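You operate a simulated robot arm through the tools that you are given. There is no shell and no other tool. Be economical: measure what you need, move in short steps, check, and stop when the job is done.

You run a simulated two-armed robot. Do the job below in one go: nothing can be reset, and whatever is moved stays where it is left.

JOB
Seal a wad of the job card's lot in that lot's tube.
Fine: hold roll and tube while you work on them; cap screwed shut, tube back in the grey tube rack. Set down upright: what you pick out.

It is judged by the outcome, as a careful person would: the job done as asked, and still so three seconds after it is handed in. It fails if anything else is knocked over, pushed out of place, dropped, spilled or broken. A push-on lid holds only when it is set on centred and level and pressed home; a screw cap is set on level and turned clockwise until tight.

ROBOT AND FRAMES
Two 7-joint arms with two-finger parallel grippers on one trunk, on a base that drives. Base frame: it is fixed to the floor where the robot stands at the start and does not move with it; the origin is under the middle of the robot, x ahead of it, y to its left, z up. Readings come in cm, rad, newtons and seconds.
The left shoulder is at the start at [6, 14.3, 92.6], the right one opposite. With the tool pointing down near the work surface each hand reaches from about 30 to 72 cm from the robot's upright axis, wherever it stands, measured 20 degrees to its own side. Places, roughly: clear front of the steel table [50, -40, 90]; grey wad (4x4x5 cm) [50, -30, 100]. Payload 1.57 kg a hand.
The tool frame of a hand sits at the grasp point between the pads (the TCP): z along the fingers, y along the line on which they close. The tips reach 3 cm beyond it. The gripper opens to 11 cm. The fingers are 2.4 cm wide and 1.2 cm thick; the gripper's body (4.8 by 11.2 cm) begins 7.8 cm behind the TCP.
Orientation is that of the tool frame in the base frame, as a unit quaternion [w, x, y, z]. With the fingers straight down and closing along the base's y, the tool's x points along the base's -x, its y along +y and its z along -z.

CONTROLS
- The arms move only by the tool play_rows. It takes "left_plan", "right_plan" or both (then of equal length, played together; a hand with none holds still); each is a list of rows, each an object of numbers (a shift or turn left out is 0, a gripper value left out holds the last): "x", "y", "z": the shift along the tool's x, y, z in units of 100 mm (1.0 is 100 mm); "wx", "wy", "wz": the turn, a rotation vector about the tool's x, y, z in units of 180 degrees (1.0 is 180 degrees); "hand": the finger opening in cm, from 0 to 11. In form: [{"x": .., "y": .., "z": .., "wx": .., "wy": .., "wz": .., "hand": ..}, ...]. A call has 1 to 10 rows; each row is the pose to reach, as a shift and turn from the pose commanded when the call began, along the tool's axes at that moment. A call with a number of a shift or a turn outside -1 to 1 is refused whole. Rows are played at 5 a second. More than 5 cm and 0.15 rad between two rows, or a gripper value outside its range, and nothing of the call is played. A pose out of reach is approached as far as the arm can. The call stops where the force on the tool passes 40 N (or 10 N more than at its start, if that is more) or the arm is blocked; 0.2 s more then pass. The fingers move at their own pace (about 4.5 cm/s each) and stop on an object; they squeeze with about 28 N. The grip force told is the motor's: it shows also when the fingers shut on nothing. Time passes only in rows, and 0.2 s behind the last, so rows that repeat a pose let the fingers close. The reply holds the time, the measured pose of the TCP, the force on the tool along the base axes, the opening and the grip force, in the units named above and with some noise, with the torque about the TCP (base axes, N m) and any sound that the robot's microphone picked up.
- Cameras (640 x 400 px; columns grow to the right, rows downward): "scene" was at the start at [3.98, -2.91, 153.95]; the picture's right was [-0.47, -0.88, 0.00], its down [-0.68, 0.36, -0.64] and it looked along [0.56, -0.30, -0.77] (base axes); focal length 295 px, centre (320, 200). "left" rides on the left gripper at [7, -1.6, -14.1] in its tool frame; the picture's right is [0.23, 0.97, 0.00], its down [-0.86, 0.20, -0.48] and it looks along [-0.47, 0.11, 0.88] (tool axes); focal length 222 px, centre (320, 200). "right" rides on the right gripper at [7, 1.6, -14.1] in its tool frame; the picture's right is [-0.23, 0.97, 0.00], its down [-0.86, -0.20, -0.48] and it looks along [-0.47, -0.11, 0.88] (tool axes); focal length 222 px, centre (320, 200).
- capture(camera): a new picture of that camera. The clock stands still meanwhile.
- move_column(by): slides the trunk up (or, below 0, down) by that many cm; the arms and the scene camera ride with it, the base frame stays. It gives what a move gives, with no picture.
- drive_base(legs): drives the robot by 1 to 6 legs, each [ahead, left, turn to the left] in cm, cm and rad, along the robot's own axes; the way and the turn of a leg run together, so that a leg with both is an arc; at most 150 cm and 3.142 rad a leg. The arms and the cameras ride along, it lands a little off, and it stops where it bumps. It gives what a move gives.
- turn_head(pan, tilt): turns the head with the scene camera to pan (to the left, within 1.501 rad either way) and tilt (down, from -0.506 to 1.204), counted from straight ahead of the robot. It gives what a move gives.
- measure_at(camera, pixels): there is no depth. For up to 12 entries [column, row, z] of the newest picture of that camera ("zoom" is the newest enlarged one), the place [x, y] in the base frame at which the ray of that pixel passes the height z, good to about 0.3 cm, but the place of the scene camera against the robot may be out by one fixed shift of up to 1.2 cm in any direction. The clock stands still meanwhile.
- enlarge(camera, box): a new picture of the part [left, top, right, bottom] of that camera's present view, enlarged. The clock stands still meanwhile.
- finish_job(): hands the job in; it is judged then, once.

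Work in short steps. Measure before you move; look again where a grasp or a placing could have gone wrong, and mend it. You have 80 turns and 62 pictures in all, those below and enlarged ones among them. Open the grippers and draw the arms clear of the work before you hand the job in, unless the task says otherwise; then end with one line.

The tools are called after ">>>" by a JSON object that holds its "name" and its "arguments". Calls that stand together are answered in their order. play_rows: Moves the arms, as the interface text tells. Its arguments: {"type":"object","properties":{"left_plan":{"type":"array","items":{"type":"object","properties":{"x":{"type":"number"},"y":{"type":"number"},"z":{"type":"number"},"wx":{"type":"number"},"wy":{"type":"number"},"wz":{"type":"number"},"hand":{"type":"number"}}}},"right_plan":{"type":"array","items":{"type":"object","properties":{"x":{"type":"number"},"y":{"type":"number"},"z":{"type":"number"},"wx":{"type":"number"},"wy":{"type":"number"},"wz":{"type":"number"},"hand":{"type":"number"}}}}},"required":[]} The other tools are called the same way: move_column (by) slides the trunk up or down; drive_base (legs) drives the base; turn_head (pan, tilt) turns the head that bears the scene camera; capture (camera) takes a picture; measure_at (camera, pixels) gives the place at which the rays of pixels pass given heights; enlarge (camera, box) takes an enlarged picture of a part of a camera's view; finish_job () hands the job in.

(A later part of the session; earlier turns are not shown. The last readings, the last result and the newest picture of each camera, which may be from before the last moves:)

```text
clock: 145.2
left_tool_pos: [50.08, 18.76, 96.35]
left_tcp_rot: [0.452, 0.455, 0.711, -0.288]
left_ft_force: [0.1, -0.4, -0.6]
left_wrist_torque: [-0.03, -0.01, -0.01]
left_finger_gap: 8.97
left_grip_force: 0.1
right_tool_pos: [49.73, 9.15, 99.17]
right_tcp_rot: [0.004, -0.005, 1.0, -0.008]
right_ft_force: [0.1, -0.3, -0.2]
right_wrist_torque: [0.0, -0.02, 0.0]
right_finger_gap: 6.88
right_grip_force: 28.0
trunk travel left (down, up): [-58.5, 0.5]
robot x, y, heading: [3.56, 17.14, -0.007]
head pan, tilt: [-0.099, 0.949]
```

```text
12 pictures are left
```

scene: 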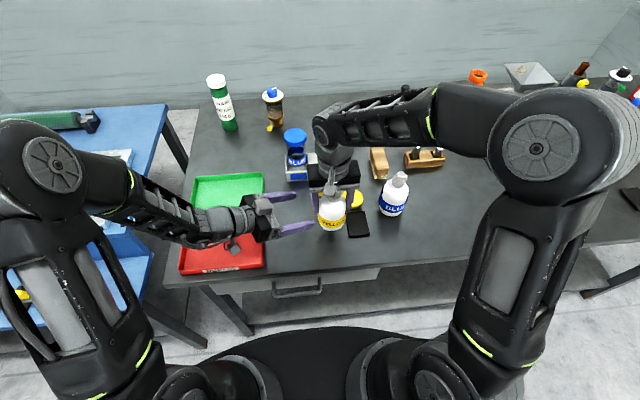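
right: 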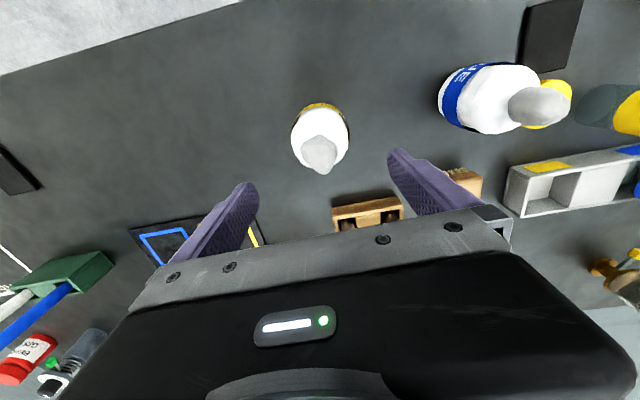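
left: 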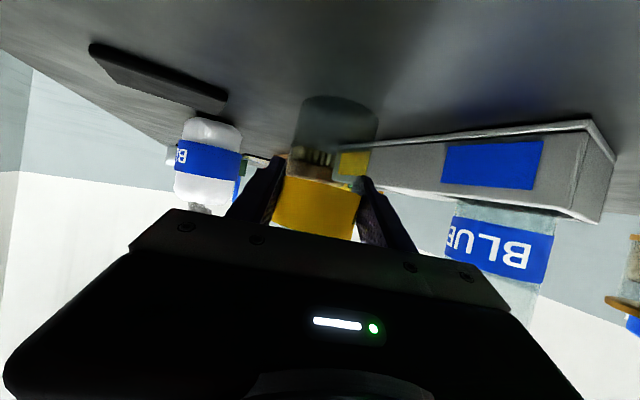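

Left would be too close to its shoulder for its run-in, so I back the robot 4.6 cm (left lands exactly at its standoff) and re-advance the roll by the same, then lower it to the table.

>>> {"name": "drive_base", "arguments": {"legs": [[-4.6, 0, 0]]}}

>>> {"name": "play_rows", "arguments": {"right_plan": [{"x": -0.23}, {"x": -0.47}, {"x": -0.47, "z": 0.15}, {"x": -0.47, "z": 0.28}, {"x": -0.47, "z": 0.33}]}}

```text
clock: 146.1
left_tool_pos: [45.45, 18.65, 96.55]
left_tcp_rot: [0.452, 0.456, 0.712, -0.286]
left_ft_force: [-0.6, 0.6, -0.1]
left_wrist_torque: [0.02, 0.0, 0.05]
left_finger_gap: 8.98
left_grip_force: 0.1
right_tool_pos: [44.83, 9.19, 99.29]
right_tcp_rot: [0.005, -0.005, 1.0, -0.007]
right_ft_force: [-0.3, 0.4, 0.2]
right_wrist_torque: [-0.01, -0.04, -0.01]
right_finger_gap: 6.87
right_grip_force: 27.6
trunk travel left (down, up): [-58.5, 0.5]
robot x, y, heading: [-0.74, 17.5, -0.006]
head pan, tilt: [-0.099, 0.949]
```

```text
clock: 147.3
left_tool_pos: [45.48, 18.59, 96.46]
left_tcp_rot: [0.451, 0.455, 0.712, -0.287]
left_ft_force: [0.4, -0.3, 0.0]
left_wrist_torque: [0.02, 0.01, 0.02]
left_finger_gap: 9.0
left_grip_force: 0.0
right_tool_pos: [49.67, 9.11, 95.85]
right_tcp_rot: [0.004, -0.004, 1.0, -0.007]
right_ft_force: [-0.3, 0.7, -0.9]
right_wrist_torque: [-0.02, 0.01, 0.01]
right_finger_gap: 6.88
right_grip_force: 28.4
trunk travel left (down, up): [-58.5, 0.5]
robot x, y, heading: [-0.96, 17.13, -0.001]
head pan, tilt: [-0.099, 0.949]
```

Now right lowers the last 2 mm and the left comes in along its axis and closes on the roll low down (z≈91).

>>> {"name": "play_rows", "arguments": {"right_plan": [{"z": 0.01}, {"z": 0.02}], "left_plan": [{"x": 0.09, "z": 0.28}, {"x": 0.177, "z": 0.566}]}}

>>> {"name": "play_rows", "arguments": {"left_plan": [{"x": -0.05, "y": -0.007, "z": 0.3}, {"x": -0.11, "y": -0.014, "z": 0.604}, {"x": -0.11, "y": -0.014, "z": 0.604, "hand": 5}, {"x": -0.11, "y": -0.014, "z": 0.604, "hand": 5}, {"x": -0.11, "y": -0.014, "z": 0.604, "hand": 5}]}}

>>> {"name": "capture", "arguments": {"camera": "scene"}}

```text
clock: 147.9
left_tool_pos: [47.33, 14.56, 92.37]
left_tcp_rot: [0.451, 0.455, 0.712, -0.286]
left_ft_force: [0.4, -0.2, -0.5]
left_wrist_torque: [0.0, 0.0, 0.01]
left_finger_gap: 9.0
left_grip_force: 0.0
right_tool_pos: [49.81, 9.05, 95.8]
right_tcp_rot: [0.006, -0.005, 1.0, -0.006]
right_ft_force: [0.5, 0.4, 0.0]
right_wrist_torque: [0.07, 0.01, 0.03]
right_finger_gap: 6.86
right_grip_force: 27.7
trunk travel left (down, up): [-58.5, 0.5]
robot x, y, heading: [-0.94, 17.51, -0.002]
head pan, tilt: [-0.099, 0.949]
```

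```text
clock: 149.1
left_tool_pos: [49.74, 9.17, 90.9]
left_tcp_rot: [0.452, 0.454, 0.712, -0.287]
left_ft_force: [7.0, 0.7, -3.3]
left_wrist_torque: [-0.29, 0.25, 0.03]
left_finger_gap: 6.85
left_grip_force: 28.3
right_tool_pos: [49.69, 9.12, 95.75]
right_tcp_rot: [0.005, -0.005, 1.0, -0.007]
right_ft_force: [-5.8, -1.9, 4.4]
right_wrist_torque: [0.23, 0.06, -0.01]
right_finger_gap: 6.89
right_grip_force: 28.0
trunk travel left (down, up): [-58.5, 0.5]
robot x, y, heading: [-0.77, 17.3, -0.002]
head pan, tilt: [-0.099, 0.949]
```

```text
11 pictures are left
```

scene: 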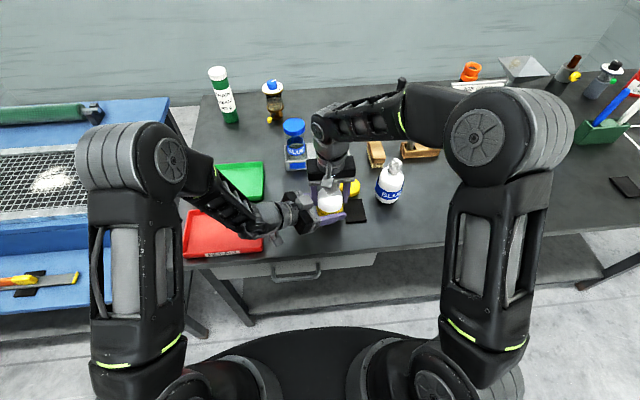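

Roll held by the left (6.9 cm). Right lets go, rises so its fingertips are round the upper half of the wad, and closes on it.

>>> {"name": "play_rows", "arguments": {"right_plan": [{"hand": 8.2}, {"hand": 8.2}, {"z": -0.35}, {"z": -0.68}, {"z": -0.68, "hand": 2}, {"z": -0.68, "hand": 2}, {"z": -0.68, "hand": 2}, {"z": -0.68, "hand": 2}]}}

>>> {"name": "play_rows", "arguments": {"right_plan": [{"z": -0.05}, {"z": -0.15}, {"z": -0.3}, {"z": -0.5}]}}

>>> {"name": "enlarge", "arguments": {"camera": "scene", "box": [260, 110, 420, 240]}}

```text
clock: 150.9
left_tool_pos: [49.69, 9.01, 90.94]
left_tcp_rot: [0.451, 0.456, 0.712, -0.287]
left_ft_force: [0.5, -0.6, -0.9]
left_wrist_torque: [-0.04, 0.07, 0.04]
left_finger_gap: 6.85
left_grip_force: 28.2
right_tool_pos: [49.86, 9.15, 102.52]
right_tcp_rot: [0.005, -0.004, 1.0, -0.007]
right_ft_force: [-1.4, 0.5, 2.5]
right_wrist_torque: [-0.13, 0.0, 0.0]
right_finger_gap: 2.7
right_grip_force: 19.4
trunk travel left (down, up): [-58.5, 0.5]
robot x, y, heading: [-0.6, 17.58, 0.003]
head pan, tilt: [-0.099, 0.949]
```

```text
clock: 151.9
left_tool_pos: [49.64, 9.09, 90.74]
left_tcp_rot: [0.451, 0.455, 0.712, -0.287]
left_ft_force: [0.1, 0.0, -1.2]
left_wrist_torque: [-0.04, -0.03, 0.03]
left_finger_gap: 6.86
left_grip_force: 27.4
right_tool_pos: [49.63, 9.2, 107.45]
right_tcp_rot: [0.004, -0.005, 1.0, -0.007]
right_ft_force: [-0.3, 1.1, -0.5]
right_wrist_torque: [0.04, -0.01, 0.0]
right_finger_gap: 2.1
right_grip_force: 27.7
trunk travel left (down, up): [-58.5, 0.5]
robot x, y, heading: [-0.85, 16.94, -0.003]
head pan, tilt: [-0.099, 0.949]
heard: snap
```

```text
3.08 times, centred on (340, 175) of scene
```

zoom: 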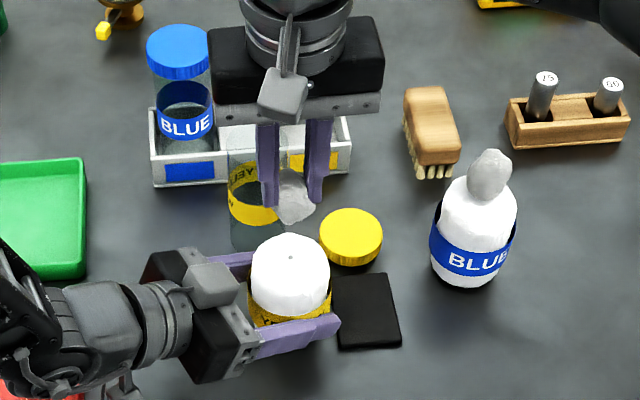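

The wad snapped off into the right fingers with its lower half showing. Left lets go of the roll (standing), retreats, and goes to hold the tube again.

>>> {"name": "play_rows", "arguments": {"left_plan": [{"hand": 9}, {"hand": 9}, {"z": -0.33}, {"z": -0.66}, {"z": -1.0}]}}

>>> {"name": "play_rows", "arguments": {"left_plan": [{"x": -0.025, "y": 0.27, "z": 0.052}, {"x": -0.049, "y": 0.542, "z": 0.104, "hand": 8}]}}

>>> {"name": "play_rows", "arguments": {"left_plan": [{"x": -0.025, "y": 0.27, "z": 0.052}, {"x": -0.049, "y": 0.542, "z": 0.104, "hand": 8}]}}

>>> {"name": "capture", "arguments": {"camera": "left"}}

```text
clock: 153.1
left_tool_pos: [45.74, 17.54, 95.2]
left_tcp_rot: [0.452, 0.455, 0.711, -0.287]
left_ft_force: [0.3, -0.7, -0.5]
left_wrist_torque: [0.0, 0.01, 0.02]
left_finger_gap: 8.99
left_grip_force: 0.0
right_tool_pos: [49.68, 9.3, 107.53]
right_tcp_rot: [0.005, -0.005, 1.0, -0.007]
right_ft_force: [-0.6, 0.2, 0.3]
right_wrist_torque: [-0.02, 0.0, -0.01]
right_finger_gap: 2.09
right_grip_force: 28.2
trunk travel left (down, up): [-58.5, 0.5]
robot x, y, heading: [-0.63, 17.46, -0.005]
head pan, tilt: [-0.099, 0.949]
```

```text
clock: 153.7
left_tool_pos: [51.17, 18.61, 95.13]
left_tcp_rot: [0.45, 0.456, 0.712, -0.287]
left_ft_force: [0.0, -0.3, 0.2]
left_wrist_torque: [0.02, 0.0, 0.01]
left_finger_gap: 7.99
left_grip_force: 0.0
right_tool_pos: [49.71, 9.33, 107.53]
right_tcp_rot: [0.004, -0.004, 1.0, -0.007]
right_ft_force: [0.2, -0.2, 0.3]
right_wrist_torque: [-0.03, 0.07, -0.02]
right_finger_gap: 2.1
right_grip_force: 28.2
trunk travel left (down, up): [-58.5, 0.5]
robot x, y, heading: [-0.81, 17.33, -0.004]
head pan, tilt: [-0.099, 0.949]
```

```text
clock: 154.3
left_tool_pos: [56.79, 19.79, 95.11]
left_tcp_rot: [0.452, 0.454, 0.712, -0.288]
left_ft_force: [0.0, 0.3, 0.6]
left_wrist_torque: [-0.01, -0.04, -0.01]
left_finger_gap: 7.99
left_grip_force: 0.1
right_tool_pos: [49.66, 9.34, 107.44]
right_tcp_rot: [0.005, -0.004, 1.0, -0.007]
right_ft_force: [0.4, -0.2, 0.3]
right_wrist_torque: [-0.05, -0.03, 0.0]
right_finger_gap: 2.12
right_grip_force: 28.5
trunk travel left (down, up): [-58.5, 0.5]
robot x, y, heading: [-0.64, 16.98, -0.003]
head pan, tilt: [-0.099, 0.949]
```

```text
9 pictures are left
```

left: 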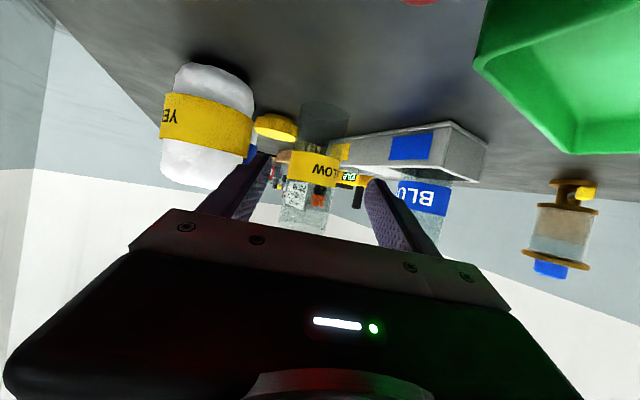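

Tube nearly centred (col 315). Left closes in and grips; then right carries the wad above the mouth.

>>> {"name": "play_rows", "arguments": {"left_plan": [{"x": -0.037, "y": -0.01, "z": 0.26}, {"x": -0.073, "y": -0.02, "z": 0.52}]}}

>>> {"name": "play_rows", "arguments": {"left_plan": [{"x": -0.037, "z": 0.26}, {"x": -0.073, "z": 0.52}, {"x": -0.073, "z": 0.52, "hand": 4}, {"x": -0.073, "z": 0.52, "hand": 4}, {"x": -0.073, "z": 0.52, "hand": 4}]}}

>>> {"name": "play_rows", "arguments": {"right_plan": [{"z": -0.06}, {"x": -0.28, "y": 0.03, "z": -0.06}, {"x": -0.56, "y": 0.065, "z": -0.06}]}}

>>> {"name": "play_rows", "arguments": {"right_plan": [{"x": -0.28, "y": 0.03}, {"x": -0.56, "y": 0.065}]}}

>>> {"name": "capture", "arguments": {"camera": "right"}}

```text
clock: 154.9
left_tool_pos: [58.74, 15.24, 93.38]
left_tcp_rot: [0.451, 0.456, 0.712, -0.287]
left_ft_force: [0.2, -0.2, 0.1]
left_wrist_torque: [0.0, 0.02, 0.03]
left_finger_gap: 7.99
left_grip_force: 0.0
right_tool_pos: [49.73, 9.21, 107.36]
right_tcp_rot: [0.005, -0.004, 1.0, -0.008]
right_ft_force: [-0.3, 0.5, 1.1]
right_wrist_torque: [0.01, 0.0, -0.02]
right_finger_gap: 2.15
right_grip_force: 27.8
trunk travel left (down, up): [-58.5, 0.5]
robot x, y, heading: [-0.14, 17.16, -0.005]
head pan, tilt: [-0.099, 0.949]
```

```text
clock: 156.1
left_tool_pos: [60.67, 10.68, 91.79]
left_tcp_rot: [0.451, 0.456, 0.712, -0.287]
left_ft_force: [0.5, -0.5, 1.9]
left_wrist_torque: [-0.05, -0.01, -0.01]
left_finger_gap: 5.3
left_grip_force: 25.4
right_tool_pos: [49.64, 9.32, 107.45]
right_tcp_rot: [0.004, -0.004, 1.0, -0.007]
right_ft_force: [-0.3, -0.1, -0.3]
right_wrist_torque: [-0.01, 0.01, 0.01]
right_finger_gap: 2.13
right_grip_force: 28.4
trunk travel left (down, up): [-58.5, 0.5]
robot x, y, heading: [-0.67, 17.16, -0.005]
head pan, tilt: [-0.099, 0.949]
```

```text
clock: 156.9
left_tool_pos: [60.79, 10.65, 91.77]
left_tcp_rot: [0.452, 0.455, 0.712, -0.287]
left_ft_force: [0.4, -1.4, 1.7]
left_wrist_torque: [-0.05, 0.02, 0.01]
left_finger_gap: 5.26
left_grip_force: 27.6
right_tool_pos: [55.32, 10.05, 108.28]
right_tcp_rot: [0.005, -0.004, 1.0, -0.007]
right_ft_force: [0.3, 0.2, 1.2]
right_wrist_torque: [0.0, -0.02, 0.01]
right_finger_gap: 2.12
right_grip_force: 27.5
trunk travel left (down, up): [-58.5, 0.5]
robot x, y, heading: [-0.58, 17.34, -0.006]
head pan, tilt: [-0.099, 0.949]
```

```text
clock: 157.5
left_tool_pos: [60.78, 10.75, 91.76]
left_tcp_rot: [0.451, 0.456, 0.711, -0.288]
left_ft_force: [0.5, -0.2, 1.6]
left_wrist_torque: [-0.05, 0.04, 0.0]
left_finger_gap: 5.29
left_grip_force: 27.5
right_tool_pos: [61.01, 10.83, 108.25]
right_tcp_rot: [0.005, -0.004, 1.0, -0.008]
right_ft_force: [-0.7, 1.0, -0.8]
right_wrist_torque: [-0.07, 0.02, 0.01]
right_finger_gap: 2.1
right_grip_force: 28.1
trunk travel left (down, up): [-58.5, 0.5]
robot x, y, heading: [-0.51, 17.07, -0.003]
head pan, tilt: [-0.099, 0.949]
```

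```text
8 pictures are left
```

right: 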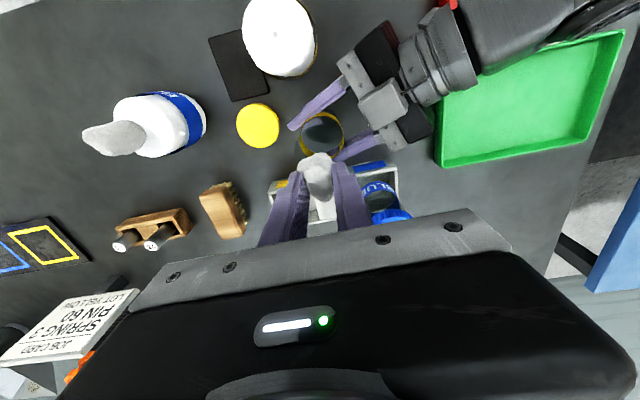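

Wad hangs over the mouth. I trim 2 mm, lower until the fingertips are just above the rim (z≈104.3) so the wad's lower half is inside, then open a little.

>>> {"name": "play_rows", "arguments": {"right_plan": [{"x": 0.02, "y": -0.015, "z": 0.1}, {"x": 0.02, "y": -0.015, "z": 0.2}, {"x": 0.02, "y": -0.015, "z": 0.3}, {"x": 0.02, "y": -0.015, "z": 0.38}]}}

>>> {"name": "enlarge", "arguments": {"camera": "scene", "box": [270, 110, 390, 210]}}

```text
clock: 158.5
left_tool_pos: [60.73, 10.67, 91.83]
left_tcp_rot: [0.451, 0.456, 0.711, -0.288]
left_ft_force: [0.8, -0.8, 1.8]
left_wrist_torque: [-0.07, 0.02, -0.01]
left_finger_gap: 5.25
left_grip_force: 27.9
right_tool_pos: [60.78, 10.61, 104.43]
right_tcp_rot: [0.005, -0.004, 1.0, -0.007]
right_ft_force: [-0.1, 0.4, 0.3]
right_wrist_torque: [-0.04, -0.04, 0.01]
right_finger_gap: 2.26
right_grip_force: 28.0
trunk travel left (down, up): [-58.5, 0.5]
robot x, y, heading: [-0.45, 17.25, -0.008]
head pan, tilt: [-0.099, 0.949]
```

```text
4.00 times, centred on (330, 160) of scene
```

zoom: 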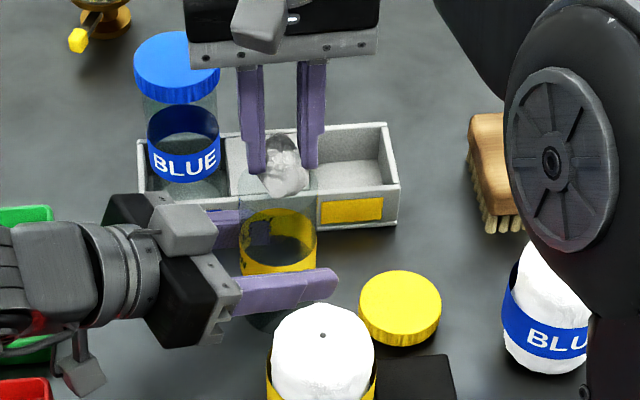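

The wad's lower part is in the mouth. Open, rise, close the empty fingers and press the wad in gently.

>>> {"name": "play_rows", "arguments": {"right_plan": [{"hand": 5.5}, {"hand": 5.5}, {"hand": 5.5}, {"z": -0.2}, {"z": -0.4, "hand": 0}, {"z": -0.4, "hand": 0}, {"z": -0.4, "hand": 0}, {"z": -0.4, "hand": 0}]}}

>>> {"name": "play_rows", "arguments": {"right_plan": [{"z": 0.2}, {"z": 0.4}, {"z": 0.5}, {"z": 0.6}, {"z": 0.65}, {"z": 0.68}]}}

>>> {"name": "play_rows", "arguments": {"right_plan": [{"z": -0.3}, {"z": -0.65}]}}

>>> {"name": "enlarge", "arguments": {"camera": "scene", "box": [270, 110, 390, 210]}}

```text
clock: 160.3
left_tool_pos: [60.86, 10.71, 91.8]
left_tcp_rot: [0.451, 0.455, 0.711, -0.287]
left_ft_force: [-0.6, 0.3, 3.2]
left_wrist_torque: [-0.05, 0.07, 0.01]
left_finger_gap: 5.27
left_grip_force: 27.7
right_tool_pos: [60.53, 10.65, 108.54]
right_tcp_rot: [0.005, -0.003, 1.0, -0.007]
right_ft_force: [1.5, -0.7, 0.4]
right_wrist_torque: [-0.01, 0.02, 0.01]
right_finger_gap: 0.01
right_grip_force: 18.6
trunk travel left (down, up): [-58.5, 0.5]
robot x, y, heading: [-0.54, 17.13, -0.005]
head pan, tilt: [-0.099, 0.949]
```

```text
clock: 161.7
left_tool_pos: [60.72, 10.67, 91.82]
left_tcp_rot: [0.451, 0.455, 0.712, -0.287]
left_ft_force: [-0.5, 0.2, 2.6]
left_wrist_torque: [-0.04, 0.11, -0.04]
left_finger_gap: 5.29
left_grip_force: 28.5
right_tool_pos: [60.75, 10.42, 101.45]
right_tcp_rot: [0.004, -0.004, 1.0, -0.007]
right_ft_force: [-0.1, 0.0, 0.1]
right_wrist_torque: [0.0, -0.02, -0.01]
right_finger_gap: 0.01
right_grip_force: 21.2
trunk travel left (down, up): [-58.5, 0.5]
robot x, y, heading: [-0.62, 16.78, -0.001]
head pan, tilt: [-0.099, 0.949]
```

```text
clock: 162.3
left_tool_pos: [60.81, 10.67, 91.88]
left_tcp_rot: [0.451, 0.456, 0.712, -0.287]
left_ft_force: [-1.2, 0.8, 3.7]
left_wrist_torque: [0.01, 0.15, -0.06]
left_finger_gap: 5.29
left_grip_force: 28.2
right_tool_pos: [60.51, 10.63, 108.09]
right_tcp_rot: [0.005, -0.004, 1.0, -0.007]
right_ft_force: [-0.2, -0.2, -0.3]
right_wrist_torque: [-0.02, 0.01, 0.06]
right_finger_gap: 0.0
right_grip_force: 21.2
trunk travel left (down, up): [-58.5, 0.5]
robot x, y, heading: [-0.72, 17.35, -0.007]
head pan, tilt: [-0.099, 0.949]
```

```text
4.00 times, centred on (330, 160) of scene
```

zoom: 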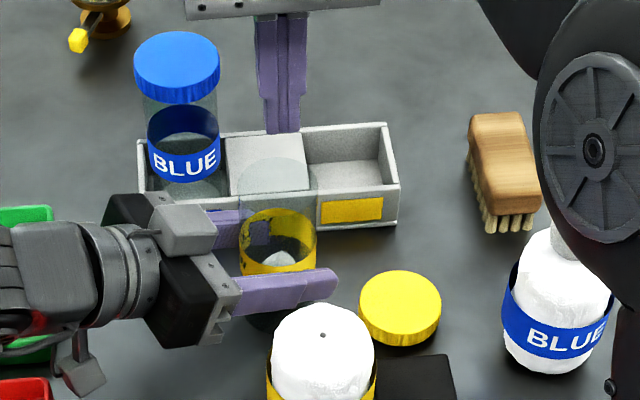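

The wad lies inside the tube. Now the cap: right hand goes over it at (58.7,2.1), winds its yaw counter-clockwise for a long tightening stroke, opens and descends.

>>> {"name": "play_rows", "arguments": {"right_plan": [{"x": 0.09, "y": -0.42}, {"x": 0.18, "y": -0.85}, {"x": 0.18, "y": -0.85, "z": 0.4}, {"x": 0.18, "y": -0.85, "z": 0.8}]}}

>>> {"name": "play_rows", "arguments": {"right_plan": [{"wz": -0.047}, {"wz": -0.094}, {"wz": -0.141}, {"wz": -0.188}, {"wz": -0.235}, {"wz": -0.282}, {"wz": -0.329}, {"wz": -0.376}, {"wz": -0.423}, {"wz": -0.47}]}}

>>> {"name": "play_rows", "arguments": {"right_plan": [{"wz": -0.047}, {"wz": -0.094}, {"wz": -0.141}, {"wz": -0.188}, {"wz": -0.235}, {"wz": -0.282}, {"wz": -0.329}, {"wz": -0.376}, {"wz": -0.423}, {"wz": -0.47}]}}

>>> {"name": "play_rows", "arguments": {"right_plan": [{"wz": -0.047}, {"wz": -0.094}, {"wz": -0.141}, {"wz": -0.188}, {"wz": -0.188, "hand": 8.5}, {"wz": -0.188, "hand": 8.5}, {"wz": -0.188, "hand": 8.5}, {"wz": -0.188, "hand": 8.5}]}}

>>> {"name": "capture", "arguments": {"camera": "right"}}

```text
clock: 163.3
left_tool_pos: [60.81, 10.7, 91.76]
left_tcp_rot: [0.451, 0.455, 0.712, -0.287]
left_ft_force: [0.5, -1.0, 2.0]
left_wrist_torque: [-0.08, 0.03, 0.05]
left_finger_gap: 5.28
left_grip_force: 28.2
right_tool_pos: [58.83, 1.96, 100.03]
right_tcp_rot: [0.005, -0.005, 1.0, -0.007]
right_ft_force: [-1.0, 0.1, -0.7]
right_wrist_torque: [-0.01, 0.01, 0.01]
right_finger_gap: 0.0
right_grip_force: 21.1
trunk travel left (down, up): [-58.5, 0.5]
robot x, y, heading: [-0.38, 17.06, 0.0]
head pan, tilt: [-0.099, 0.949]
```

```text
clock: 165.5
left_tool_pos: [60.76, 10.69, 91.85]
left_tcp_rot: [0.45, 0.456, 0.712, -0.287]
left_ft_force: [0.0, 0.4, 2.8]
left_wrist_torque: [-0.08, 0.1, 0.01]
left_finger_gap: 5.28
left_grip_force: 28.5
right_tool_pos: [59.0, 1.84, 100.29]
right_tcp_rot: [-0.001, -0.677, 0.736, -0.008]
right_ft_force: [-0.1, -0.1, -0.9]
right_wrist_torque: [0.01, 0.01, -0.05]
right_finger_gap: 0.01
right_grip_force: 21.1
trunk travel left (down, up): [-58.5, 0.5]
robot x, y, heading: [-0.51, 17.12, 0.0]
head pan, tilt: [-0.099, 0.949]
```

```text
clock: 167.7
left_tool_pos: [60.75, 10.64, 91.77]
left_tcp_rot: [0.45, 0.456, 0.712, -0.287]
left_ft_force: [-0.3, 0.2, 2.5]
left_wrist_torque: [-0.03, 0.09, 0.01]
left_finger_gap: 5.31
left_grip_force: 27.9
right_tool_pos: [58.87, 1.86, 100.19]
right_tcp_rot: [0.006, 0.996, -0.089, 0.006]
right_ft_force: [1.0, -0.3, 0.4]
right_wrist_torque: [0.0, 0.01, 0.03]
right_finger_gap: 0.01
right_grip_force: 21.5
trunk travel left (down, up): [-58.5, 0.5]
robot x, y, heading: [-0.4, 17.43, -0.004]
head pan, tilt: [-0.099, 0.949]
```

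```text
clock: 169.5
left_tool_pos: [60.8, 10.59, 91.92]
left_tcp_rot: [0.45, 0.456, 0.712, -0.287]
left_ft_force: [0.2, 0.3, 3.4]
left_wrist_torque: [0.0, 0.08, 0.05]
left_finger_gap: 5.28
left_grip_force: 28.1
right_tool_pos: [59.03, 1.85, 100.13]
right_tcp_rot: [0.007, 0.979, 0.204, 0.004]
right_ft_force: [0.0, 0.3, 0.9]
right_wrist_torque: [-0.02, 0.0, 0.02]
right_finger_gap: 8.5
right_grip_force: 0.8
trunk travel left (down, up): [-58.5, 0.5]
robot x, y, heading: [-0.49, 17.15, -0.007]
head pan, tilt: [-0.099, 0.949]
```

```text
5 pictures are left
```

right: 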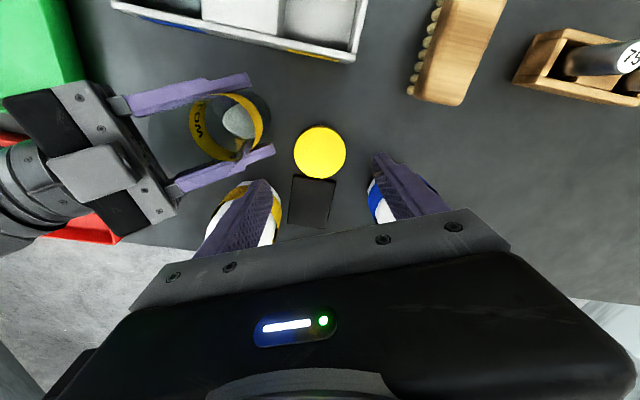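

Cap seen at (320,153); I measure it at its top height.

>>> {"name": "measure_at", "arguments": {"camera": "right", "pixels": [[320, 153, 88.2], [294, 153, 88.2], [346, 153, 88.2], [320, 127, 88.2], [320, 180, 88.2], [232, 122, 99]]}}

```text
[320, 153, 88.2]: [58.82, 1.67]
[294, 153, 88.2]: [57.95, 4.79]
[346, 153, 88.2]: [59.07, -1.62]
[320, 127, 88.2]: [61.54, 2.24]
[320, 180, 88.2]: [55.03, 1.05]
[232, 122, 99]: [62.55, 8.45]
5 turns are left
```

Only a few turns remain, so I batch: descend on the cap (centre ≈(58.7,1.65)), grip it, lift it, and carry it above the tube mouth at ≈(60.75,10.6).

>>> {"name": "play_rows", "arguments": {"right_plan": [{"x": -0.03, "y": 0.01, "z": 0.3, "wx": 0.0049, "wy": -0.0016}, {"x": -0.03, "y": 0.01, "z": 0.6, "wx": 0.0049, "wy": -0.0016}, {"x": -0.03, "y": 0.01, "z": 0.9, "wx": 0.0049, "wy": -0.0016}]}}

>>> {"name": "play_rows", "arguments": {"right_plan": [{"z": 0.1}, {"z": 0.18}, {"z": 0.18, "hand": 4}, {"z": 0.18, "hand": 4}, {"z": 0.18, "hand": 4}, {"z": 0.18, "hand": 4}]}}

>>> {"name": "play_rows", "arguments": {"right_plan": [{"z": -0.35}, {"z": -0.7}, {"z": -1.0}]}}

>>> {"name": "play_rows", "arguments": {"right_plan": [{"z": -0.35}, {"z": -0.7}, {"z": -0.7, "x": 0.27, "y": -0.37}, {"z": -0.7, "x": 0.545, "y": -0.739}]}}

>>> {"name": "enlarge", "arguments": {"camera": "scene", "box": [270, 90, 410, 220]}}

```text
clock: 170.3
left_tool_pos: [60.79, 10.59, 91.91]
left_tcp_rot: [0.451, 0.455, 0.712, -0.287]
left_ft_force: [0.6, 0.7, 2.2]
left_wrist_torque: [-0.05, 0.0, 0.0]
left_finger_gap: 5.26
left_grip_force: 28.2
right_tool_pos: [58.99, 1.6, 91.57]
right_tcp_rot: [0.001, 0.979, 0.204, 0.0]
right_ft_force: [0.4, 0.8, -0.3]
right_wrist_torque: [0.02, -0.01, 0.0]
right_finger_gap: 8.5
right_grip_force: 0.1
trunk travel left (down, up): [-58.5, 0.5]
robot x, y, heading: [-0.44, 17.1, -0.001]
head pan, tilt: [-0.099, 0.949]
```

```text
clock: 171.7
left_tool_pos: [60.75, 10.75, 91.79]
left_tcp_rot: [0.451, 0.455, 0.713, -0.286]
left_ft_force: [-0.7, -0.6, 3.0]
left_wrist_torque: [-0.05, 0.06, -0.03]
left_finger_gap: 5.28
left_grip_force: 28.4
right_tool_pos: [58.92, 1.58, 89.51]
right_tcp_rot: [0.0, 0.979, 0.204, -0.001]
right_ft_force: [0.5, -0.4, 0.3]
right_wrist_torque: [-0.01, 0.02, 0.0]
right_finger_gap: 5.98
right_grip_force: 28.5
trunk travel left (down, up): [-58.5, 0.5]
robot x, y, heading: [-0.71, 17.01, -0.003]
head pan, tilt: [-0.099, 0.949]
```

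```text
clock: 172.5
left_tool_pos: [60.73, 10.63, 91.73]
left_tcp_rot: [0.45, 0.456, 0.712, -0.287]
left_ft_force: [-0.9, 0.9, 2.2]
left_wrist_torque: [0.02, 0.13, -0.04]
left_finger_gap: 5.28
left_grip_force: 27.8
right_tool_pos: [58.77, 1.6, 99.49]
right_tcp_rot: [0.001, 0.979, 0.204, -0.001]
right_ft_force: [0.2, -0.1, 0.0]
right_wrist_torque: [-0.02, 0.01, -0.01]
right_finger_gap: 5.96
right_grip_force: 28.0
trunk travel left (down, up): [-58.5, 0.5]
robot x, y, heading: [-0.4, 17.34, -0.003]
head pan, tilt: [-0.099, 0.949]
```

```text
clock: 173.5
left_tool_pos: [60.83, 10.8, 91.76]
left_tcp_rot: [0.451, 0.455, 0.712, -0.287]
left_ft_force: [-0.3, 1.8, 1.6]
left_wrist_torque: [0.03, 0.09, -0.04]
left_finger_gap: 5.28
left_grip_force: 28.3
right_tool_pos: [60.02, 10.63, 105.78]
right_tcp_rot: [0.001, 0.979, 0.201, 0.002]
right_ft_force: [0.0, 0.5, 0.1]
right_wrist_torque: [-0.02, 0.0, 0.0]
right_finger_gap: 5.96
right_grip_force: 28.0
right hand out of reach, approached as far as the arm can: row 2, 3, 4
trunk travel left (down, up): [-58.5, 0.5]
robot x, y, heading: [-0.33, 17.37, -0.005]
head pan, tilt: [-0.099, 0.949]
```

```text
3.08 times, centred on (340, 155) of scene
4 turns are left
```

zoom: 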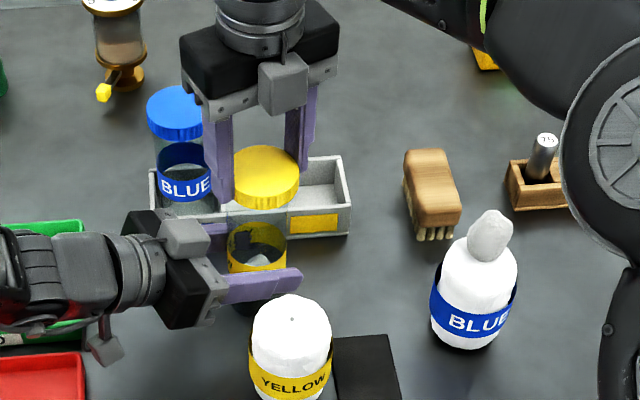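

Cap is level over the mouth, 7 mm short in x. In one batch: align, lower onto the thread, tighten clockwise ~238°, regrip deeper, and tighten another ~225°.

>>> {"name": "play_rows", "arguments": {"right_plan": [{"z": 0.04, "x": 0.035, "y": 0.015}, {"z": 0.1, "x": 0.073, "y": 0.032}, {"z": 0.15, "x": 0.073, "y": 0.032}, {"z": 0.19, "x": 0.073, "y": 0.032}, {"z": 0.22, "x": 0.073, "y": 0.032}]}}

>>> {"name": "play_rows", "arguments": {"right_plan": [{"wz": 0.047, "z": 0.005}, {"wz": 0.094, "z": 0.01}, {"wz": 0.141, "z": 0.015}, {"wz": 0.188, "z": 0.02}, {"wz": 0.235, "z": 0.025}, {"wz": 0.282, "z": 0.03}, {"wz": 0.329, "z": 0.035}, {"wz": 0.376, "z": 0.04}, {"wz": 0.423, "z": 0.045}, {"wz": 0.47, "z": 0.05}]}}

>>> {"name": "play_rows", "arguments": {"right_plan": [{"wz": 0.047, "z": 0.004}, {"wz": 0.094, "z": 0.008}, {"wz": 0.141, "z": 0.012}, {"wz": 0.188, "z": 0.016}, {"wz": 0.235, "z": 0.02}, {"wz": 0.282, "z": 0.024}, {"wz": 0.329, "z": 0.028}, {"wz": 0.376, "z": 0.032}, {"wz": 0.423, "z": 0.036}, {"wz": 0.47, "z": 0.04}]}}

>>> {"name": "play_rows", "arguments": {"right_plan": [{"wz": 0.047, "z": 0.003}, {"wz": 0.094, "z": 0.006}, {"wz": 0.141, "z": 0.01}, {"wz": 0.188, "z": 0.013}, {"wz": 0.235, "z": 0.016}, {"wz": 0.282, "z": 0.02}, {"wz": 0.329, "z": 0.025}, {"wz": 0.376, "z": 0.03}]}}

>>> {"name": "play_rows", "arguments": {"right_plan": [{"hand": 7.6}, {"hand": 7.6}, {"z": 0.06, "wz": -0.047}, {"z": 0.11, "wz": -0.094}, {"z": 0.11, "wz": -0.141}, {"z": 0.11, "wz": -0.188}, {"z": 0.11, "wz": -0.235}, {"z": 0.11, "wz": -0.282}, {"z": 0.11, "wz": -0.329}, {"z": 0.11, "wz": -0.376}]}}

>>> {"name": "play_rows", "arguments": {"right_plan": [{"wz": -0.047}, {"wz": -0.094}, {"wz": -0.141}, {"wz": -0.188}, {"wz": -0.235}, {"wz": -0.282}, {"wz": -0.329}, {"wz": -0.376}, {"wz": -0.423}, {"wz": -0.47}]}}

>>> {"name": "play_rows", "arguments": {"right_plan": [{"wz": -0.047}, {"wz": -0.094}, {"wz": -0.141}, {"wz": -0.188}, {"wz": -0.235}, {"wz": -0.282}, {"wz": -0.329}, {"wz": -0.376}, {"wz": -0.423}, {"wz": -0.46}]}}

>>> {"name": "play_rows", "arguments": {"right_plan": [{"hand": 4}, {"hand": 4}, {"hand": 4, "wz": 0.03}, {"wz": 0.075, "z": 0.003}, {"wz": 0.12, "z": 0.006}, {"wz": 0.165, "z": 0.01}, {"wz": 0.21, "z": 0.01}, {"wz": 0.255, "z": 0.015}, {"wz": 0.3, "z": 0.015}, {"wz": 0.345, "z": 0.02}]}}

>>> {"name": "play_rows", "arguments": {"right_plan": [{"wz": 0.047}, {"wz": 0.094}, {"wz": 0.141, "z": 0.005}, {"wz": 0.188, "z": 0.005}, {"wz": 0.235, "z": 0.01}, {"wz": 0.282, "z": 0.01}, {"wz": 0.329, "z": 0.01}, {"wz": 0.376, "z": 0.015}, {"wz": 0.423, "z": 0.015}, {"wz": 0.47, "z": 0.02}]}}

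>>> {"name": "play_rows", "arguments": {"right_plan": [{"wz": 0.047}, {"wz": 0.094}, {"wz": 0.141}, {"wz": 0.188}, {"wz": 0.235}, {"wz": 0.282}, {"wz": 0.329}, {"wz": 0.376}, {"wz": 0.423}]}}

>>> {"name": "enlarge", "arguments": {"camera": "scene", "box": [270, 90, 410, 220]}}

```text
clock: 174.7
left_tool_pos: [60.84, 10.59, 91.75]
left_tcp_rot: [0.451, 0.455, 0.712, -0.286]
left_ft_force: [0.8, -0.5, 1.1]
left_wrist_torque: [-0.03, 0.06, 0.02]
left_finger_gap: 5.27
left_grip_force: 27.8
right_tool_pos: [60.78, 10.56, 103.63]
right_tcp_rot: [0.001, 0.979, 0.203, 0.0]
right_ft_force: [-0.2, -0.6, 0.0]
right_wrist_torque: [0.04, 0.0, -0.03]
right_finger_gap: 5.96
right_grip_force: 27.9
trunk travel left (down, up): [-58.5, 0.5]
robot x, y, heading: [-0.62, 17.31, -0.001]
head pan, tilt: [-0.099, 0.949]
```

```text
clock: 176.9
left_tool_pos: [60.86, 10.72, 91.71]
left_tcp_rot: [0.451, 0.456, 0.712, -0.287]
left_ft_force: [-0.2, -1.1, 1.7]
left_wrist_torque: [0.01, 0.06, 0.01]
left_finger_gap: 5.29
left_grip_force: 28.1
right_tool_pos: [60.95, 10.73, 103.06]
right_tcp_rot: [0.001, 0.861, -0.509, 0.0]
right_ft_force: [0.2, -0.3, 0.0]
right_wrist_torque: [-0.01, -0.03, -0.01]
right_finger_gap: 6.0
right_grip_force: 28.3
trunk travel left (down, up): [-58.5, 0.5]
robot x, y, heading: [-0.47, 17.25, -0.007]
head pan, tilt: [-0.099, 0.949]
```

```text
clock: 179.1
left_tool_pos: [60.92, 10.71, 91.82]
left_tcp_rot: [0.45, 0.456, 0.712, -0.287]
left_ft_force: [14.5, -2.9, -0.2]
left_wrist_torque: [0.25, 1.1, -0.17]
left_finger_gap: 5.28
left_grip_force: 27.9
right_tool_pos: [60.85, 10.61, 102.66]
right_tcp_rot: [-0.001, -0.294, 0.956, -0.001]
right_ft_force: [-14.9, 3.5, 0.7]
right_wrist_torque: [0.13, 0.45, 0.19]
right_finger_gap: 5.96
right_grip_force: 27.6
trunk travel left (down, up): [-58.5, 0.5]
robot x, y, heading: [-0.39, 17.31, -0.004]
head pan, tilt: [-0.099, 0.949]
```

```text
clock: 180.9
left_tool_pos: [60.76, 10.52, 91.87]
left_tcp_rot: [0.451, 0.457, 0.711, -0.288]
left_ft_force: [11.1, -7.7, 5.9]
left_wrist_torque: [0.42, 0.41, -0.21]
left_finger_gap: 5.29
left_grip_force: 27.8
right_tool_pos: [61.01, 10.68, 102.46]
right_tcp_rot: [0.001, 0.288, 0.958, -0.001]
right_ft_force: [-8.8, 8.2, 0.5]
right_wrist_torque: [0.25, 0.32, 0.13]
right_finger_gap: 6.0
right_grip_force: 27.7
trunk travel left (down, up): [-58.5, 0.5]
robot x, y, heading: [-0.47, 17.18, -0.0]
head pan, tilt: [-0.099, 0.949]
```

```text
clock: 183.1
left_tool_pos: [60.82, 10.87, 91.94]
left_tcp_rot: [0.452, 0.456, 0.711, -0.287]
left_ft_force: [-2.0, -2.1, 8.7]
left_wrist_torque: [-0.33, 0.05, -0.08]
left_finger_gap: 5.28
left_grip_force: 28.1
right_tool_pos: [60.93, 10.57, 101.28]
right_tcp_rot: [0.0, -0.296, 0.955, -0.001]
right_ft_force: [0.5, 0.4, 0.8]
right_wrist_torque: [0.03, 0.0, 0.01]
right_finger_gap: 7.6
right_grip_force: 0.2
trunk travel left (down, up): [-58.5, 0.5]
robot x, y, heading: [-0.5, 17.41, -0.007]
head pan, tilt: [-0.099, 0.949]
```

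```text
clock: 185.3
left_tool_pos: [60.64, 10.56, 91.84]
left_tcp_rot: [0.452, 0.455, 0.712, -0.287]
left_ft_force: [-0.1, -0.7, 8.2]
left_wrist_torque: [-0.18, -0.05, -0.06]
left_finger_gap: 5.27
left_grip_force: 27.7
right_tool_pos: [60.84, 10.62, 101.38]
right_tcp_rot: [0.001, 0.862, -0.508, 0.001]
right_ft_force: [0.0, -1.0, 0.3]
right_wrist_torque: [0.01, 0.01, 0.01]
right_finger_gap: 7.59
right_grip_force: 0.1
trunk travel left (down, up): [-58.5, 0.5]
robot x, y, heading: [-0.54, 17.11, -0.002]
head pan, tilt: [-0.099, 0.949]
```

```text
clock: 187.5
left_tool_pos: [60.83, 10.58, 91.78]
left_tcp_rot: [0.451, 0.456, 0.711, -0.288]
left_ft_force: [-0.3, -0.1, 7.6]
left_wrist_torque: [-0.21, -0.08, 0.0]
left_finger_gap: 5.29
left_grip_force: 28.0
right_tool_pos: [60.87, 10.64, 101.22]
right_tcp_rot: [0.001, 0.982, 0.191, -0.001]
right_ft_force: [0.8, -0.3, 0.3]
right_wrist_torque: [0.0, 0.02, 0.0]
right_finger_gap: 7.63
right_grip_force: 0.0
trunk travel left (down, up): [-58.5, 0.5]
robot x, y, heading: [-0.9, 17.35, -0.001]
head pan, tilt: [-0.099, 0.949]
```

```text
clock: 189.7
left_tool_pos: [60.74, 10.73, 91.83]
left_tcp_rot: [0.451, 0.455, 0.712, -0.286]
left_ft_force: [4.1, 7.4, 0.3]
left_wrist_torque: [-0.88, -0.09, -0.06]
left_finger_gap: 5.28
left_grip_force: 28.1
right_tool_pos: [60.92, 10.67, 101.24]
right_tcp_rot: [0.001, 0.938, -0.347, 0.0]
right_ft_force: [-5.4, -10.2, 12.6]
right_wrist_torque: [-0.49, 0.51, -0.01]
right_finger_gap: 5.99
right_grip_force: 28.1
trunk travel left (down, up): [-58.5, 0.5]
robot x, y, heading: [-0.25, 17.15, -0.009]
head pan, tilt: [-0.099, 0.949]
```

```text
clock: 191.9
left_tool_pos: [60.75, 10.7, 91.85]
left_tcp_rot: [0.451, 0.455, 0.712, -0.287]
left_ft_force: [18.7, 6.8, -11.9]
left_wrist_torque: [-0.57, 0.58, 0.05]
left_finger_gap: 5.32
left_grip_force: 28.0
right_tool_pos: [60.76, 10.74, 101.07]
right_tcp_rot: [-0.001, -0.461, 0.887, -0.001]
right_ft_force: [-16.4, -5.1, 27.5]
right_wrist_torque: [-0.03, 0.67, 0.0]
right_finger_gap: 5.96
right_grip_force: 28.0
trunk travel left (down, up): [-58.5, 0.5]
robot x, y, heading: [-0.48, 17.29, -0.006]
head pan, tilt: [-0.099, 0.949]
```

```text
clock: 193.9
left_tool_pos: [60.84, 10.55, 91.85]
left_tcp_rot: [0.451, 0.456, 0.712, -0.288]
left_ft_force: [16.4, -0.6, -12.8]
left_wrist_torque: [0.07, 0.88, -0.01]
left_finger_gap: 5.29
left_grip_force: 27.9
right_tool_pos: [60.9, 10.72, 100.86]
right_tcp_rot: [-0.001, 0.184, 0.983, -0.002]
right_ft_force: [-16.3, 3.4, 20.5]
right_wrist_torque: [0.18, 0.41, -0.04]
right_finger_gap: 5.97
right_grip_force: 28.1
trunk travel left (down, up): [-58.5, 0.5]
robot x, y, heading: [-0.39, 17.47, -0.005]
head pan, tilt: [-0.099, 0.949]
```

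```text
3.08 times, centred on (340, 155) of scene
3 turns are left
```

zoom: 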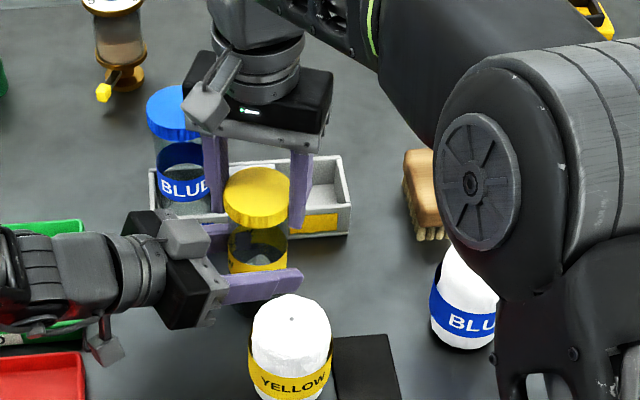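

Cap is on and level, but no end-torque shown yet, so I tighten one more long stroke; then left releases and backs off, right lifts the closed tube by its cap, lines up with the rack slot's y, and the robot drives 7.5 cm nearer.

>>> {"name": "play_rows", "arguments": {"right_plan": [{"hand": 7.6}, {"hand": 7.6}, {"wz": -0.047}, {"wz": -0.094}, {"wz": -0.141}, {"wz": -0.188}, {"wz": -0.235}, {"wz": -0.282}, {"wz": -0.329}, {"wz": -0.376}]}}

>>> {"name": "play_rows", "arguments": {"right_plan": [{"wz": -0.047}, {"wz": -0.094}, {"wz": -0.141}, {"wz": -0.188}, {"wz": -0.235}, {"wz": -0.282}, {"wz": -0.329}, {"wz": -0.376}, {"wz": -0.423}, {"wz": -0.47}]}}

>>> {"name": "play_rows", "arguments": {"right_plan": [{"wz": -0.047}, {"wz": -0.094}, {"wz": -0.141}, {"wz": -0.188}, {"wz": -0.235}, {"wz": -0.282}, {"wz": -0.329}, {"wz": -0.376}, {"wz": -0.423}, {"wz": -0.46}]}}

>>> {"name": "play_rows", "arguments": {"right_plan": [{"hand": 4}, {"hand": 4}, {"hand": 4, "wz": 0.03}, {"wz": 0.075}, {"wz": 0.12}, {"wz": 0.165}, {"wz": 0.21}, {"wz": 0.255}, {"wz": 0.3}, {"wz": 0.345}]}}

>>> {"name": "play_rows", "arguments": {"right_plan": [{"wz": 0.047}, {"wz": 0.094}, {"wz": 0.141}, {"wz": 0.188}, {"wz": 0.235}, {"wz": 0.282}, {"wz": 0.329}, {"wz": 0.376}, {"wz": 0.423}, {"wz": 0.47}]}}

>>> {"name": "play_rows", "arguments": {"right_plan": [{"wz": 0.047}, {"wz": 0.094}, {"wz": 0.141}, {"wz": 0.188}, {"wz": 0.235}, {"wz": 0.282}, {"wz": 0.329}, {"wz": 0.376}, {"wz": 0.423}]}}

>>> {"name": "play_rows", "arguments": {"left_plan": [{"hand": 9}, {"hand": 9}, {"hand": 9}, {"z": -0.33}, {"z": -0.66}, {"z": -1.0}]}}

>>> {"name": "play_rows", "arguments": {"left_plan": [{"x": -0.155, "y": -0.2, "z": -0.295}, {"x": -0.31, "y": -0.4, "z": -0.59}, {"x": -0.467, "y": -0.598, "z": -0.89}]}}

>>> {"name": "play_rows", "arguments": {"right_plan": [{"z": -0.22}, {"z": -0.44}, {"z": -0.66}]}}

>>> {"name": "play_rows", "arguments": {"right_plan": [{"x": -0.04, "y": -0.32}, {"x": -0.079, "y": -0.645}]}}

>>> {"name": "drive_base", "arguments": {"legs": [[7.5, 0, 0]]}}

>>> {"name": "capture", "arguments": {"camera": "scene"}}

```text
clock: 196.1
left_tool_pos: [60.84, 10.62, 91.79]
left_tcp_rot: [0.451, 0.456, 0.711, -0.288]
left_ft_force: [0.6, -0.3, 2.1]
left_wrist_torque: [-0.13, -0.01, -0.03]
left_finger_gap: 5.28
left_grip_force: 27.9
right_tool_pos: [60.94, 10.74, 100.89]
right_tcp_rot: [-0.001, -0.396, 0.918, 0.0]
right_ft_force: [0.1, 0.0, -0.5]
right_wrist_torque: [0.0, 0.02, 0.01]
right_finger_gap: 7.6
right_grip_force: 0.1
trunk travel left (down, up): [-58.5, 0.5]
robot x, y, heading: [-0.4, 17.14, -0.004]
head pan, tilt: [-0.099, 0.949]
```

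```text
clock: 198.3
left_tool_pos: [60.94, 10.6, 91.93]
left_tcp_rot: [0.452, 0.455, 0.711, -0.288]
left_ft_force: [-0.4, -0.7, 2.7]
left_wrist_torque: [-0.12, -0.01, -0.02]
left_finger_gap: 5.29
left_grip_force: 28.0
right_tool_pos: [60.83, 10.62, 100.84]
right_tcp_rot: [0.002, 0.911, -0.412, 0.001]
right_ft_force: [0.1, -1.1, 0.0]
right_wrist_torque: [-0.01, 0.01, -0.01]
right_finger_gap: 7.59
right_grip_force: 0.0
trunk travel left (down, up): [-58.5, 0.5]
robot x, y, heading: [-0.78, 17.57, -0.003]
head pan, tilt: [-0.099, 0.949]
```

```text
clock: 200.5
left_tool_pos: [60.66, 10.7, 91.92]
left_tcp_rot: [0.452, 0.455, 0.712, -0.286]
left_ft_force: [-7.2, 4.0, 3.7]
left_wrist_torque: [-0.83, -0.85, 0.19]
left_finger_gap: 5.28
left_grip_force: 28.5
right_tool_pos: [59.6, 10.68, 100.19]
right_tcp_rot: [0.002, 0.957, 0.29, 0.003]
right_ft_force: [8.9, -6.8, 2.2]
right_wrist_torque: [0.02, -0.04, -0.25]
right_finger_gap: 7.51
right_grip_force: 0.0
right hand out of reach, approached as far as the arm can: row 10
trunk travel left (down, up): [-58.5, 0.5]
robot x, y, heading: [-0.51, 17.09, -0.004]
head pan, tilt: [-0.099, 0.949]
```

```text
clock: 202.7
left_tool_pos: [60.64, 10.47, 91.69]
left_tcp_rot: [0.45, 0.457, 0.71, -0.289]
left_ft_force: [-7.7, -10.1, -9.5]
left_wrist_torque: [0.56, -0.58, -0.75]
left_finger_gap: 5.45
left_grip_force: 27.8
right_tool_pos: [59.57, 11.0, 100.11]
right_tcp_rot: [-0.001, 0.97, -0.243, -0.001]
right_ft_force: [6.7, 10.2, 8.1]
right_wrist_torque: [0.32, -0.04, 0.88]
right_finger_gap: 6.02
right_grip_force: 27.5
trunk travel left (down, up): [-58.5, 0.5]
robot x, y, heading: [-0.66, 17.32, -0.003]
head pan, tilt: [-0.099, 0.949]
```

```text
clock: 204.9
left_tool_pos: [60.48, 10.49, 91.73]
left_tcp_rot: [0.45, 0.458, 0.711, -0.289]
left_ft_force: [-27.3, -14.8, -10.5]
left_wrist_torque: [0.9, -1.33, -0.69]
left_finger_gap: 6.49
left_grip_force: 27.4
right_tool_pos: [59.73, 10.96, 100.14]
right_tcp_rot: [0.004, -0.552, 0.834, -0.002]
right_ft_force: [25.8, 16.8, 11.1]
right_wrist_torque: [0.46, -0.94, 0.97]
right_finger_gap: 5.56
right_grip_force: 8.6
trunk travel left (down, up): [-58.5, 0.5]
robot x, y, heading: [-0.16, 17.03, -0.001]
head pan, tilt: [-0.099, 0.949]
```

```text
clock: 206.3
left_tool_pos: [60.13, 10.8, 91.01]
left_tcp_rot: [0.442, 0.46, 0.714, -0.287]
left_ft_force: [-12.3, 1.0, -8.6]
left_wrist_torque: [0.25, -0.89, -0.29]
left_finger_gap: 7.19
left_grip_force: 28.0
right_tool_pos: [60.26, 10.68, 100.62]
right_tcp_rot: [0.012, -0.16, 0.987, -0.002]
right_ft_force: [13.1, -1.1, 8.0]
right_wrist_torque: [-0.28, -0.39, 0.26]
right_finger_gap: 4.43
right_grip_force: 2.1
trunk travel left (down, up): [-58.5, 0.5]
robot x, y, heading: [-0.4, 17.52, -0.002]
head pan, tilt: [-0.099, 0.949]
stopped in row 6 (left hand): the force on the tool passed its limit (the readings are from after the stop); the commanded pose is now the measured one
```

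```text
clock: 207.7
left_tool_pos: [56.57, 19.0, 95.61]
left_tcp_rot: [0.445, 0.457, 0.715, -0.285]
left_ft_force: [0.3, -0.5, 0.1]
left_wrist_torque: [0.02, -0.01, 0.01]
left_finger_gap: 9.02
left_grip_force: 0.0
right_tool_pos: [60.06, 10.7, 100.42]
right_tcp_rot: [0.007, -0.16, 0.987, -0.001]
right_ft_force: [0.5, 0.4, -0.9]
right_wrist_torque: [0.01, -0.02, 0.02]
right_finger_gap: 4.01
right_grip_force: 0.0
trunk travel left (down, up): [-58.5, 0.5]
robot x, y, heading: [-0.55, 17.42, -0.004]
head pan, tilt: [-0.099, 0.949]
```

```text
clock: 208.5
left_tool_pos: [48.54, 21.88, 103.76]
left_tcp_rot: [0.445, 0.458, 0.714, -0.287]
left_ft_force: [0.4, 0.1, 0.5]
left_wrist_torque: [0.0, 0.02, 0.0]
left_finger_gap: 8.98
left_grip_force: 0.0
right_tool_pos: [59.92, 10.77, 100.46]
right_tcp_rot: [0.008, -0.159, 0.987, -0.001]
right_ft_force: [-0.2, 0.0, -0.5]
right_wrist_torque: [0.0, -0.05, -0.01]
right_finger_gap: 4.0
right_grip_force: 0.0
trunk travel left (down, up): [-58.5, 0.5]
robot x, y, heading: [-0.13, 16.78, -0.01]
head pan, tilt: [-0.099, 0.949]
```

```text
clock: 209.3
left_tool_pos: [48.59, 21.9, 103.7]
left_tcp_rot: [0.445, 0.458, 0.714, -0.287]
left_ft_force: [-0.2, 0.4, 0.6]
left_wrist_torque: [0.03, 0.02, 0.0]
left_finger_gap: 8.97
left_grip_force: 0.2
right_tool_pos: [59.99, 10.88, 107.08]
right_tcp_rot: [0.008, -0.16, 0.987, -0.002]
right_ft_force: [0.3, 0.4, 0.9]
right_wrist_torque: [0.04, 0.0, 0.0]
right_finger_gap: 4.0
right_grip_force: 0.1
trunk travel left (down, up): [-58.5, 0.5]
robot x, y, heading: [-0.29, 16.96, -0.003]
head pan, tilt: [-0.099, 0.949]
```

```text
clock: 209.9
left_tool_pos: [48.81, 21.88, 103.64]
left_tcp_rot: [0.444, 0.458, 0.714, -0.287]
left_ft_force: [-0.5, -0.5, -0.5]
left_wrist_torque: [-0.03, 0.0, -0.02]
left_finger_gap: 9.0
left_grip_force: 0.0
right_tool_pos: [62.85, 4.87, 107.11]
right_tcp_rot: [0.007, -0.16, 0.987, -0.001]
right_ft_force: [1.0, -0.1, -0.7]
right_wrist_torque: [-0.05, -0.01, 0.02]
right_finger_gap: 4.02
right_grip_force: 0.0
trunk travel left (down, up): [-58.5, 0.5]
robot x, y, heading: [-0.68, 17.27, -0.003]
head pan, tilt: [-0.099, 0.949]
```

```text
clock: 210.9
left_tool_pos: [56.12, 21.96, 103.65]
left_tcp_rot: [0.444, 0.457, 0.715, -0.286]
left_ft_force: [0.6, -0.1, 0.3]
left_wrist_torque: [-0.01, 0.05, -0.03]
left_finger_gap: 8.99
left_grip_force: 0.1
right_tool_pos: [70.5, 4.93, 106.94]
right_tcp_rot: [0.006, -0.16, 0.987, -0.001]
right_ft_force: [-0.4, 0.5, 0.5]
right_wrist_torque: [0.02, 0.04, 0.0]
right_finger_gap: 3.98
right_grip_force: 0.0
trunk travel left (down, up): [-58.5, 0.5]
robot x, y, heading: [6.96, 17.13, -0.002]
head pan, tilt: [-0.099, 0.949]
```

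```text
2 pictures are left
2 turns are left
```

scene: 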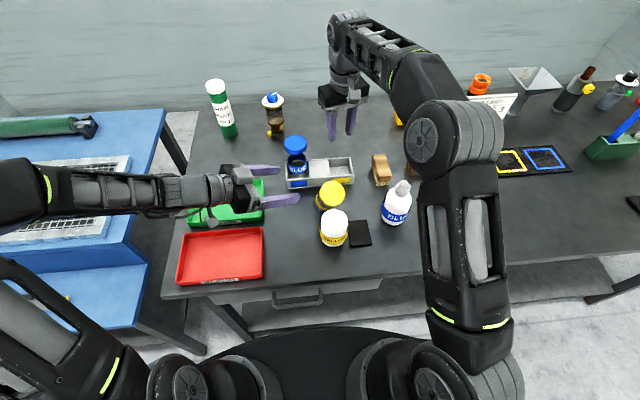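

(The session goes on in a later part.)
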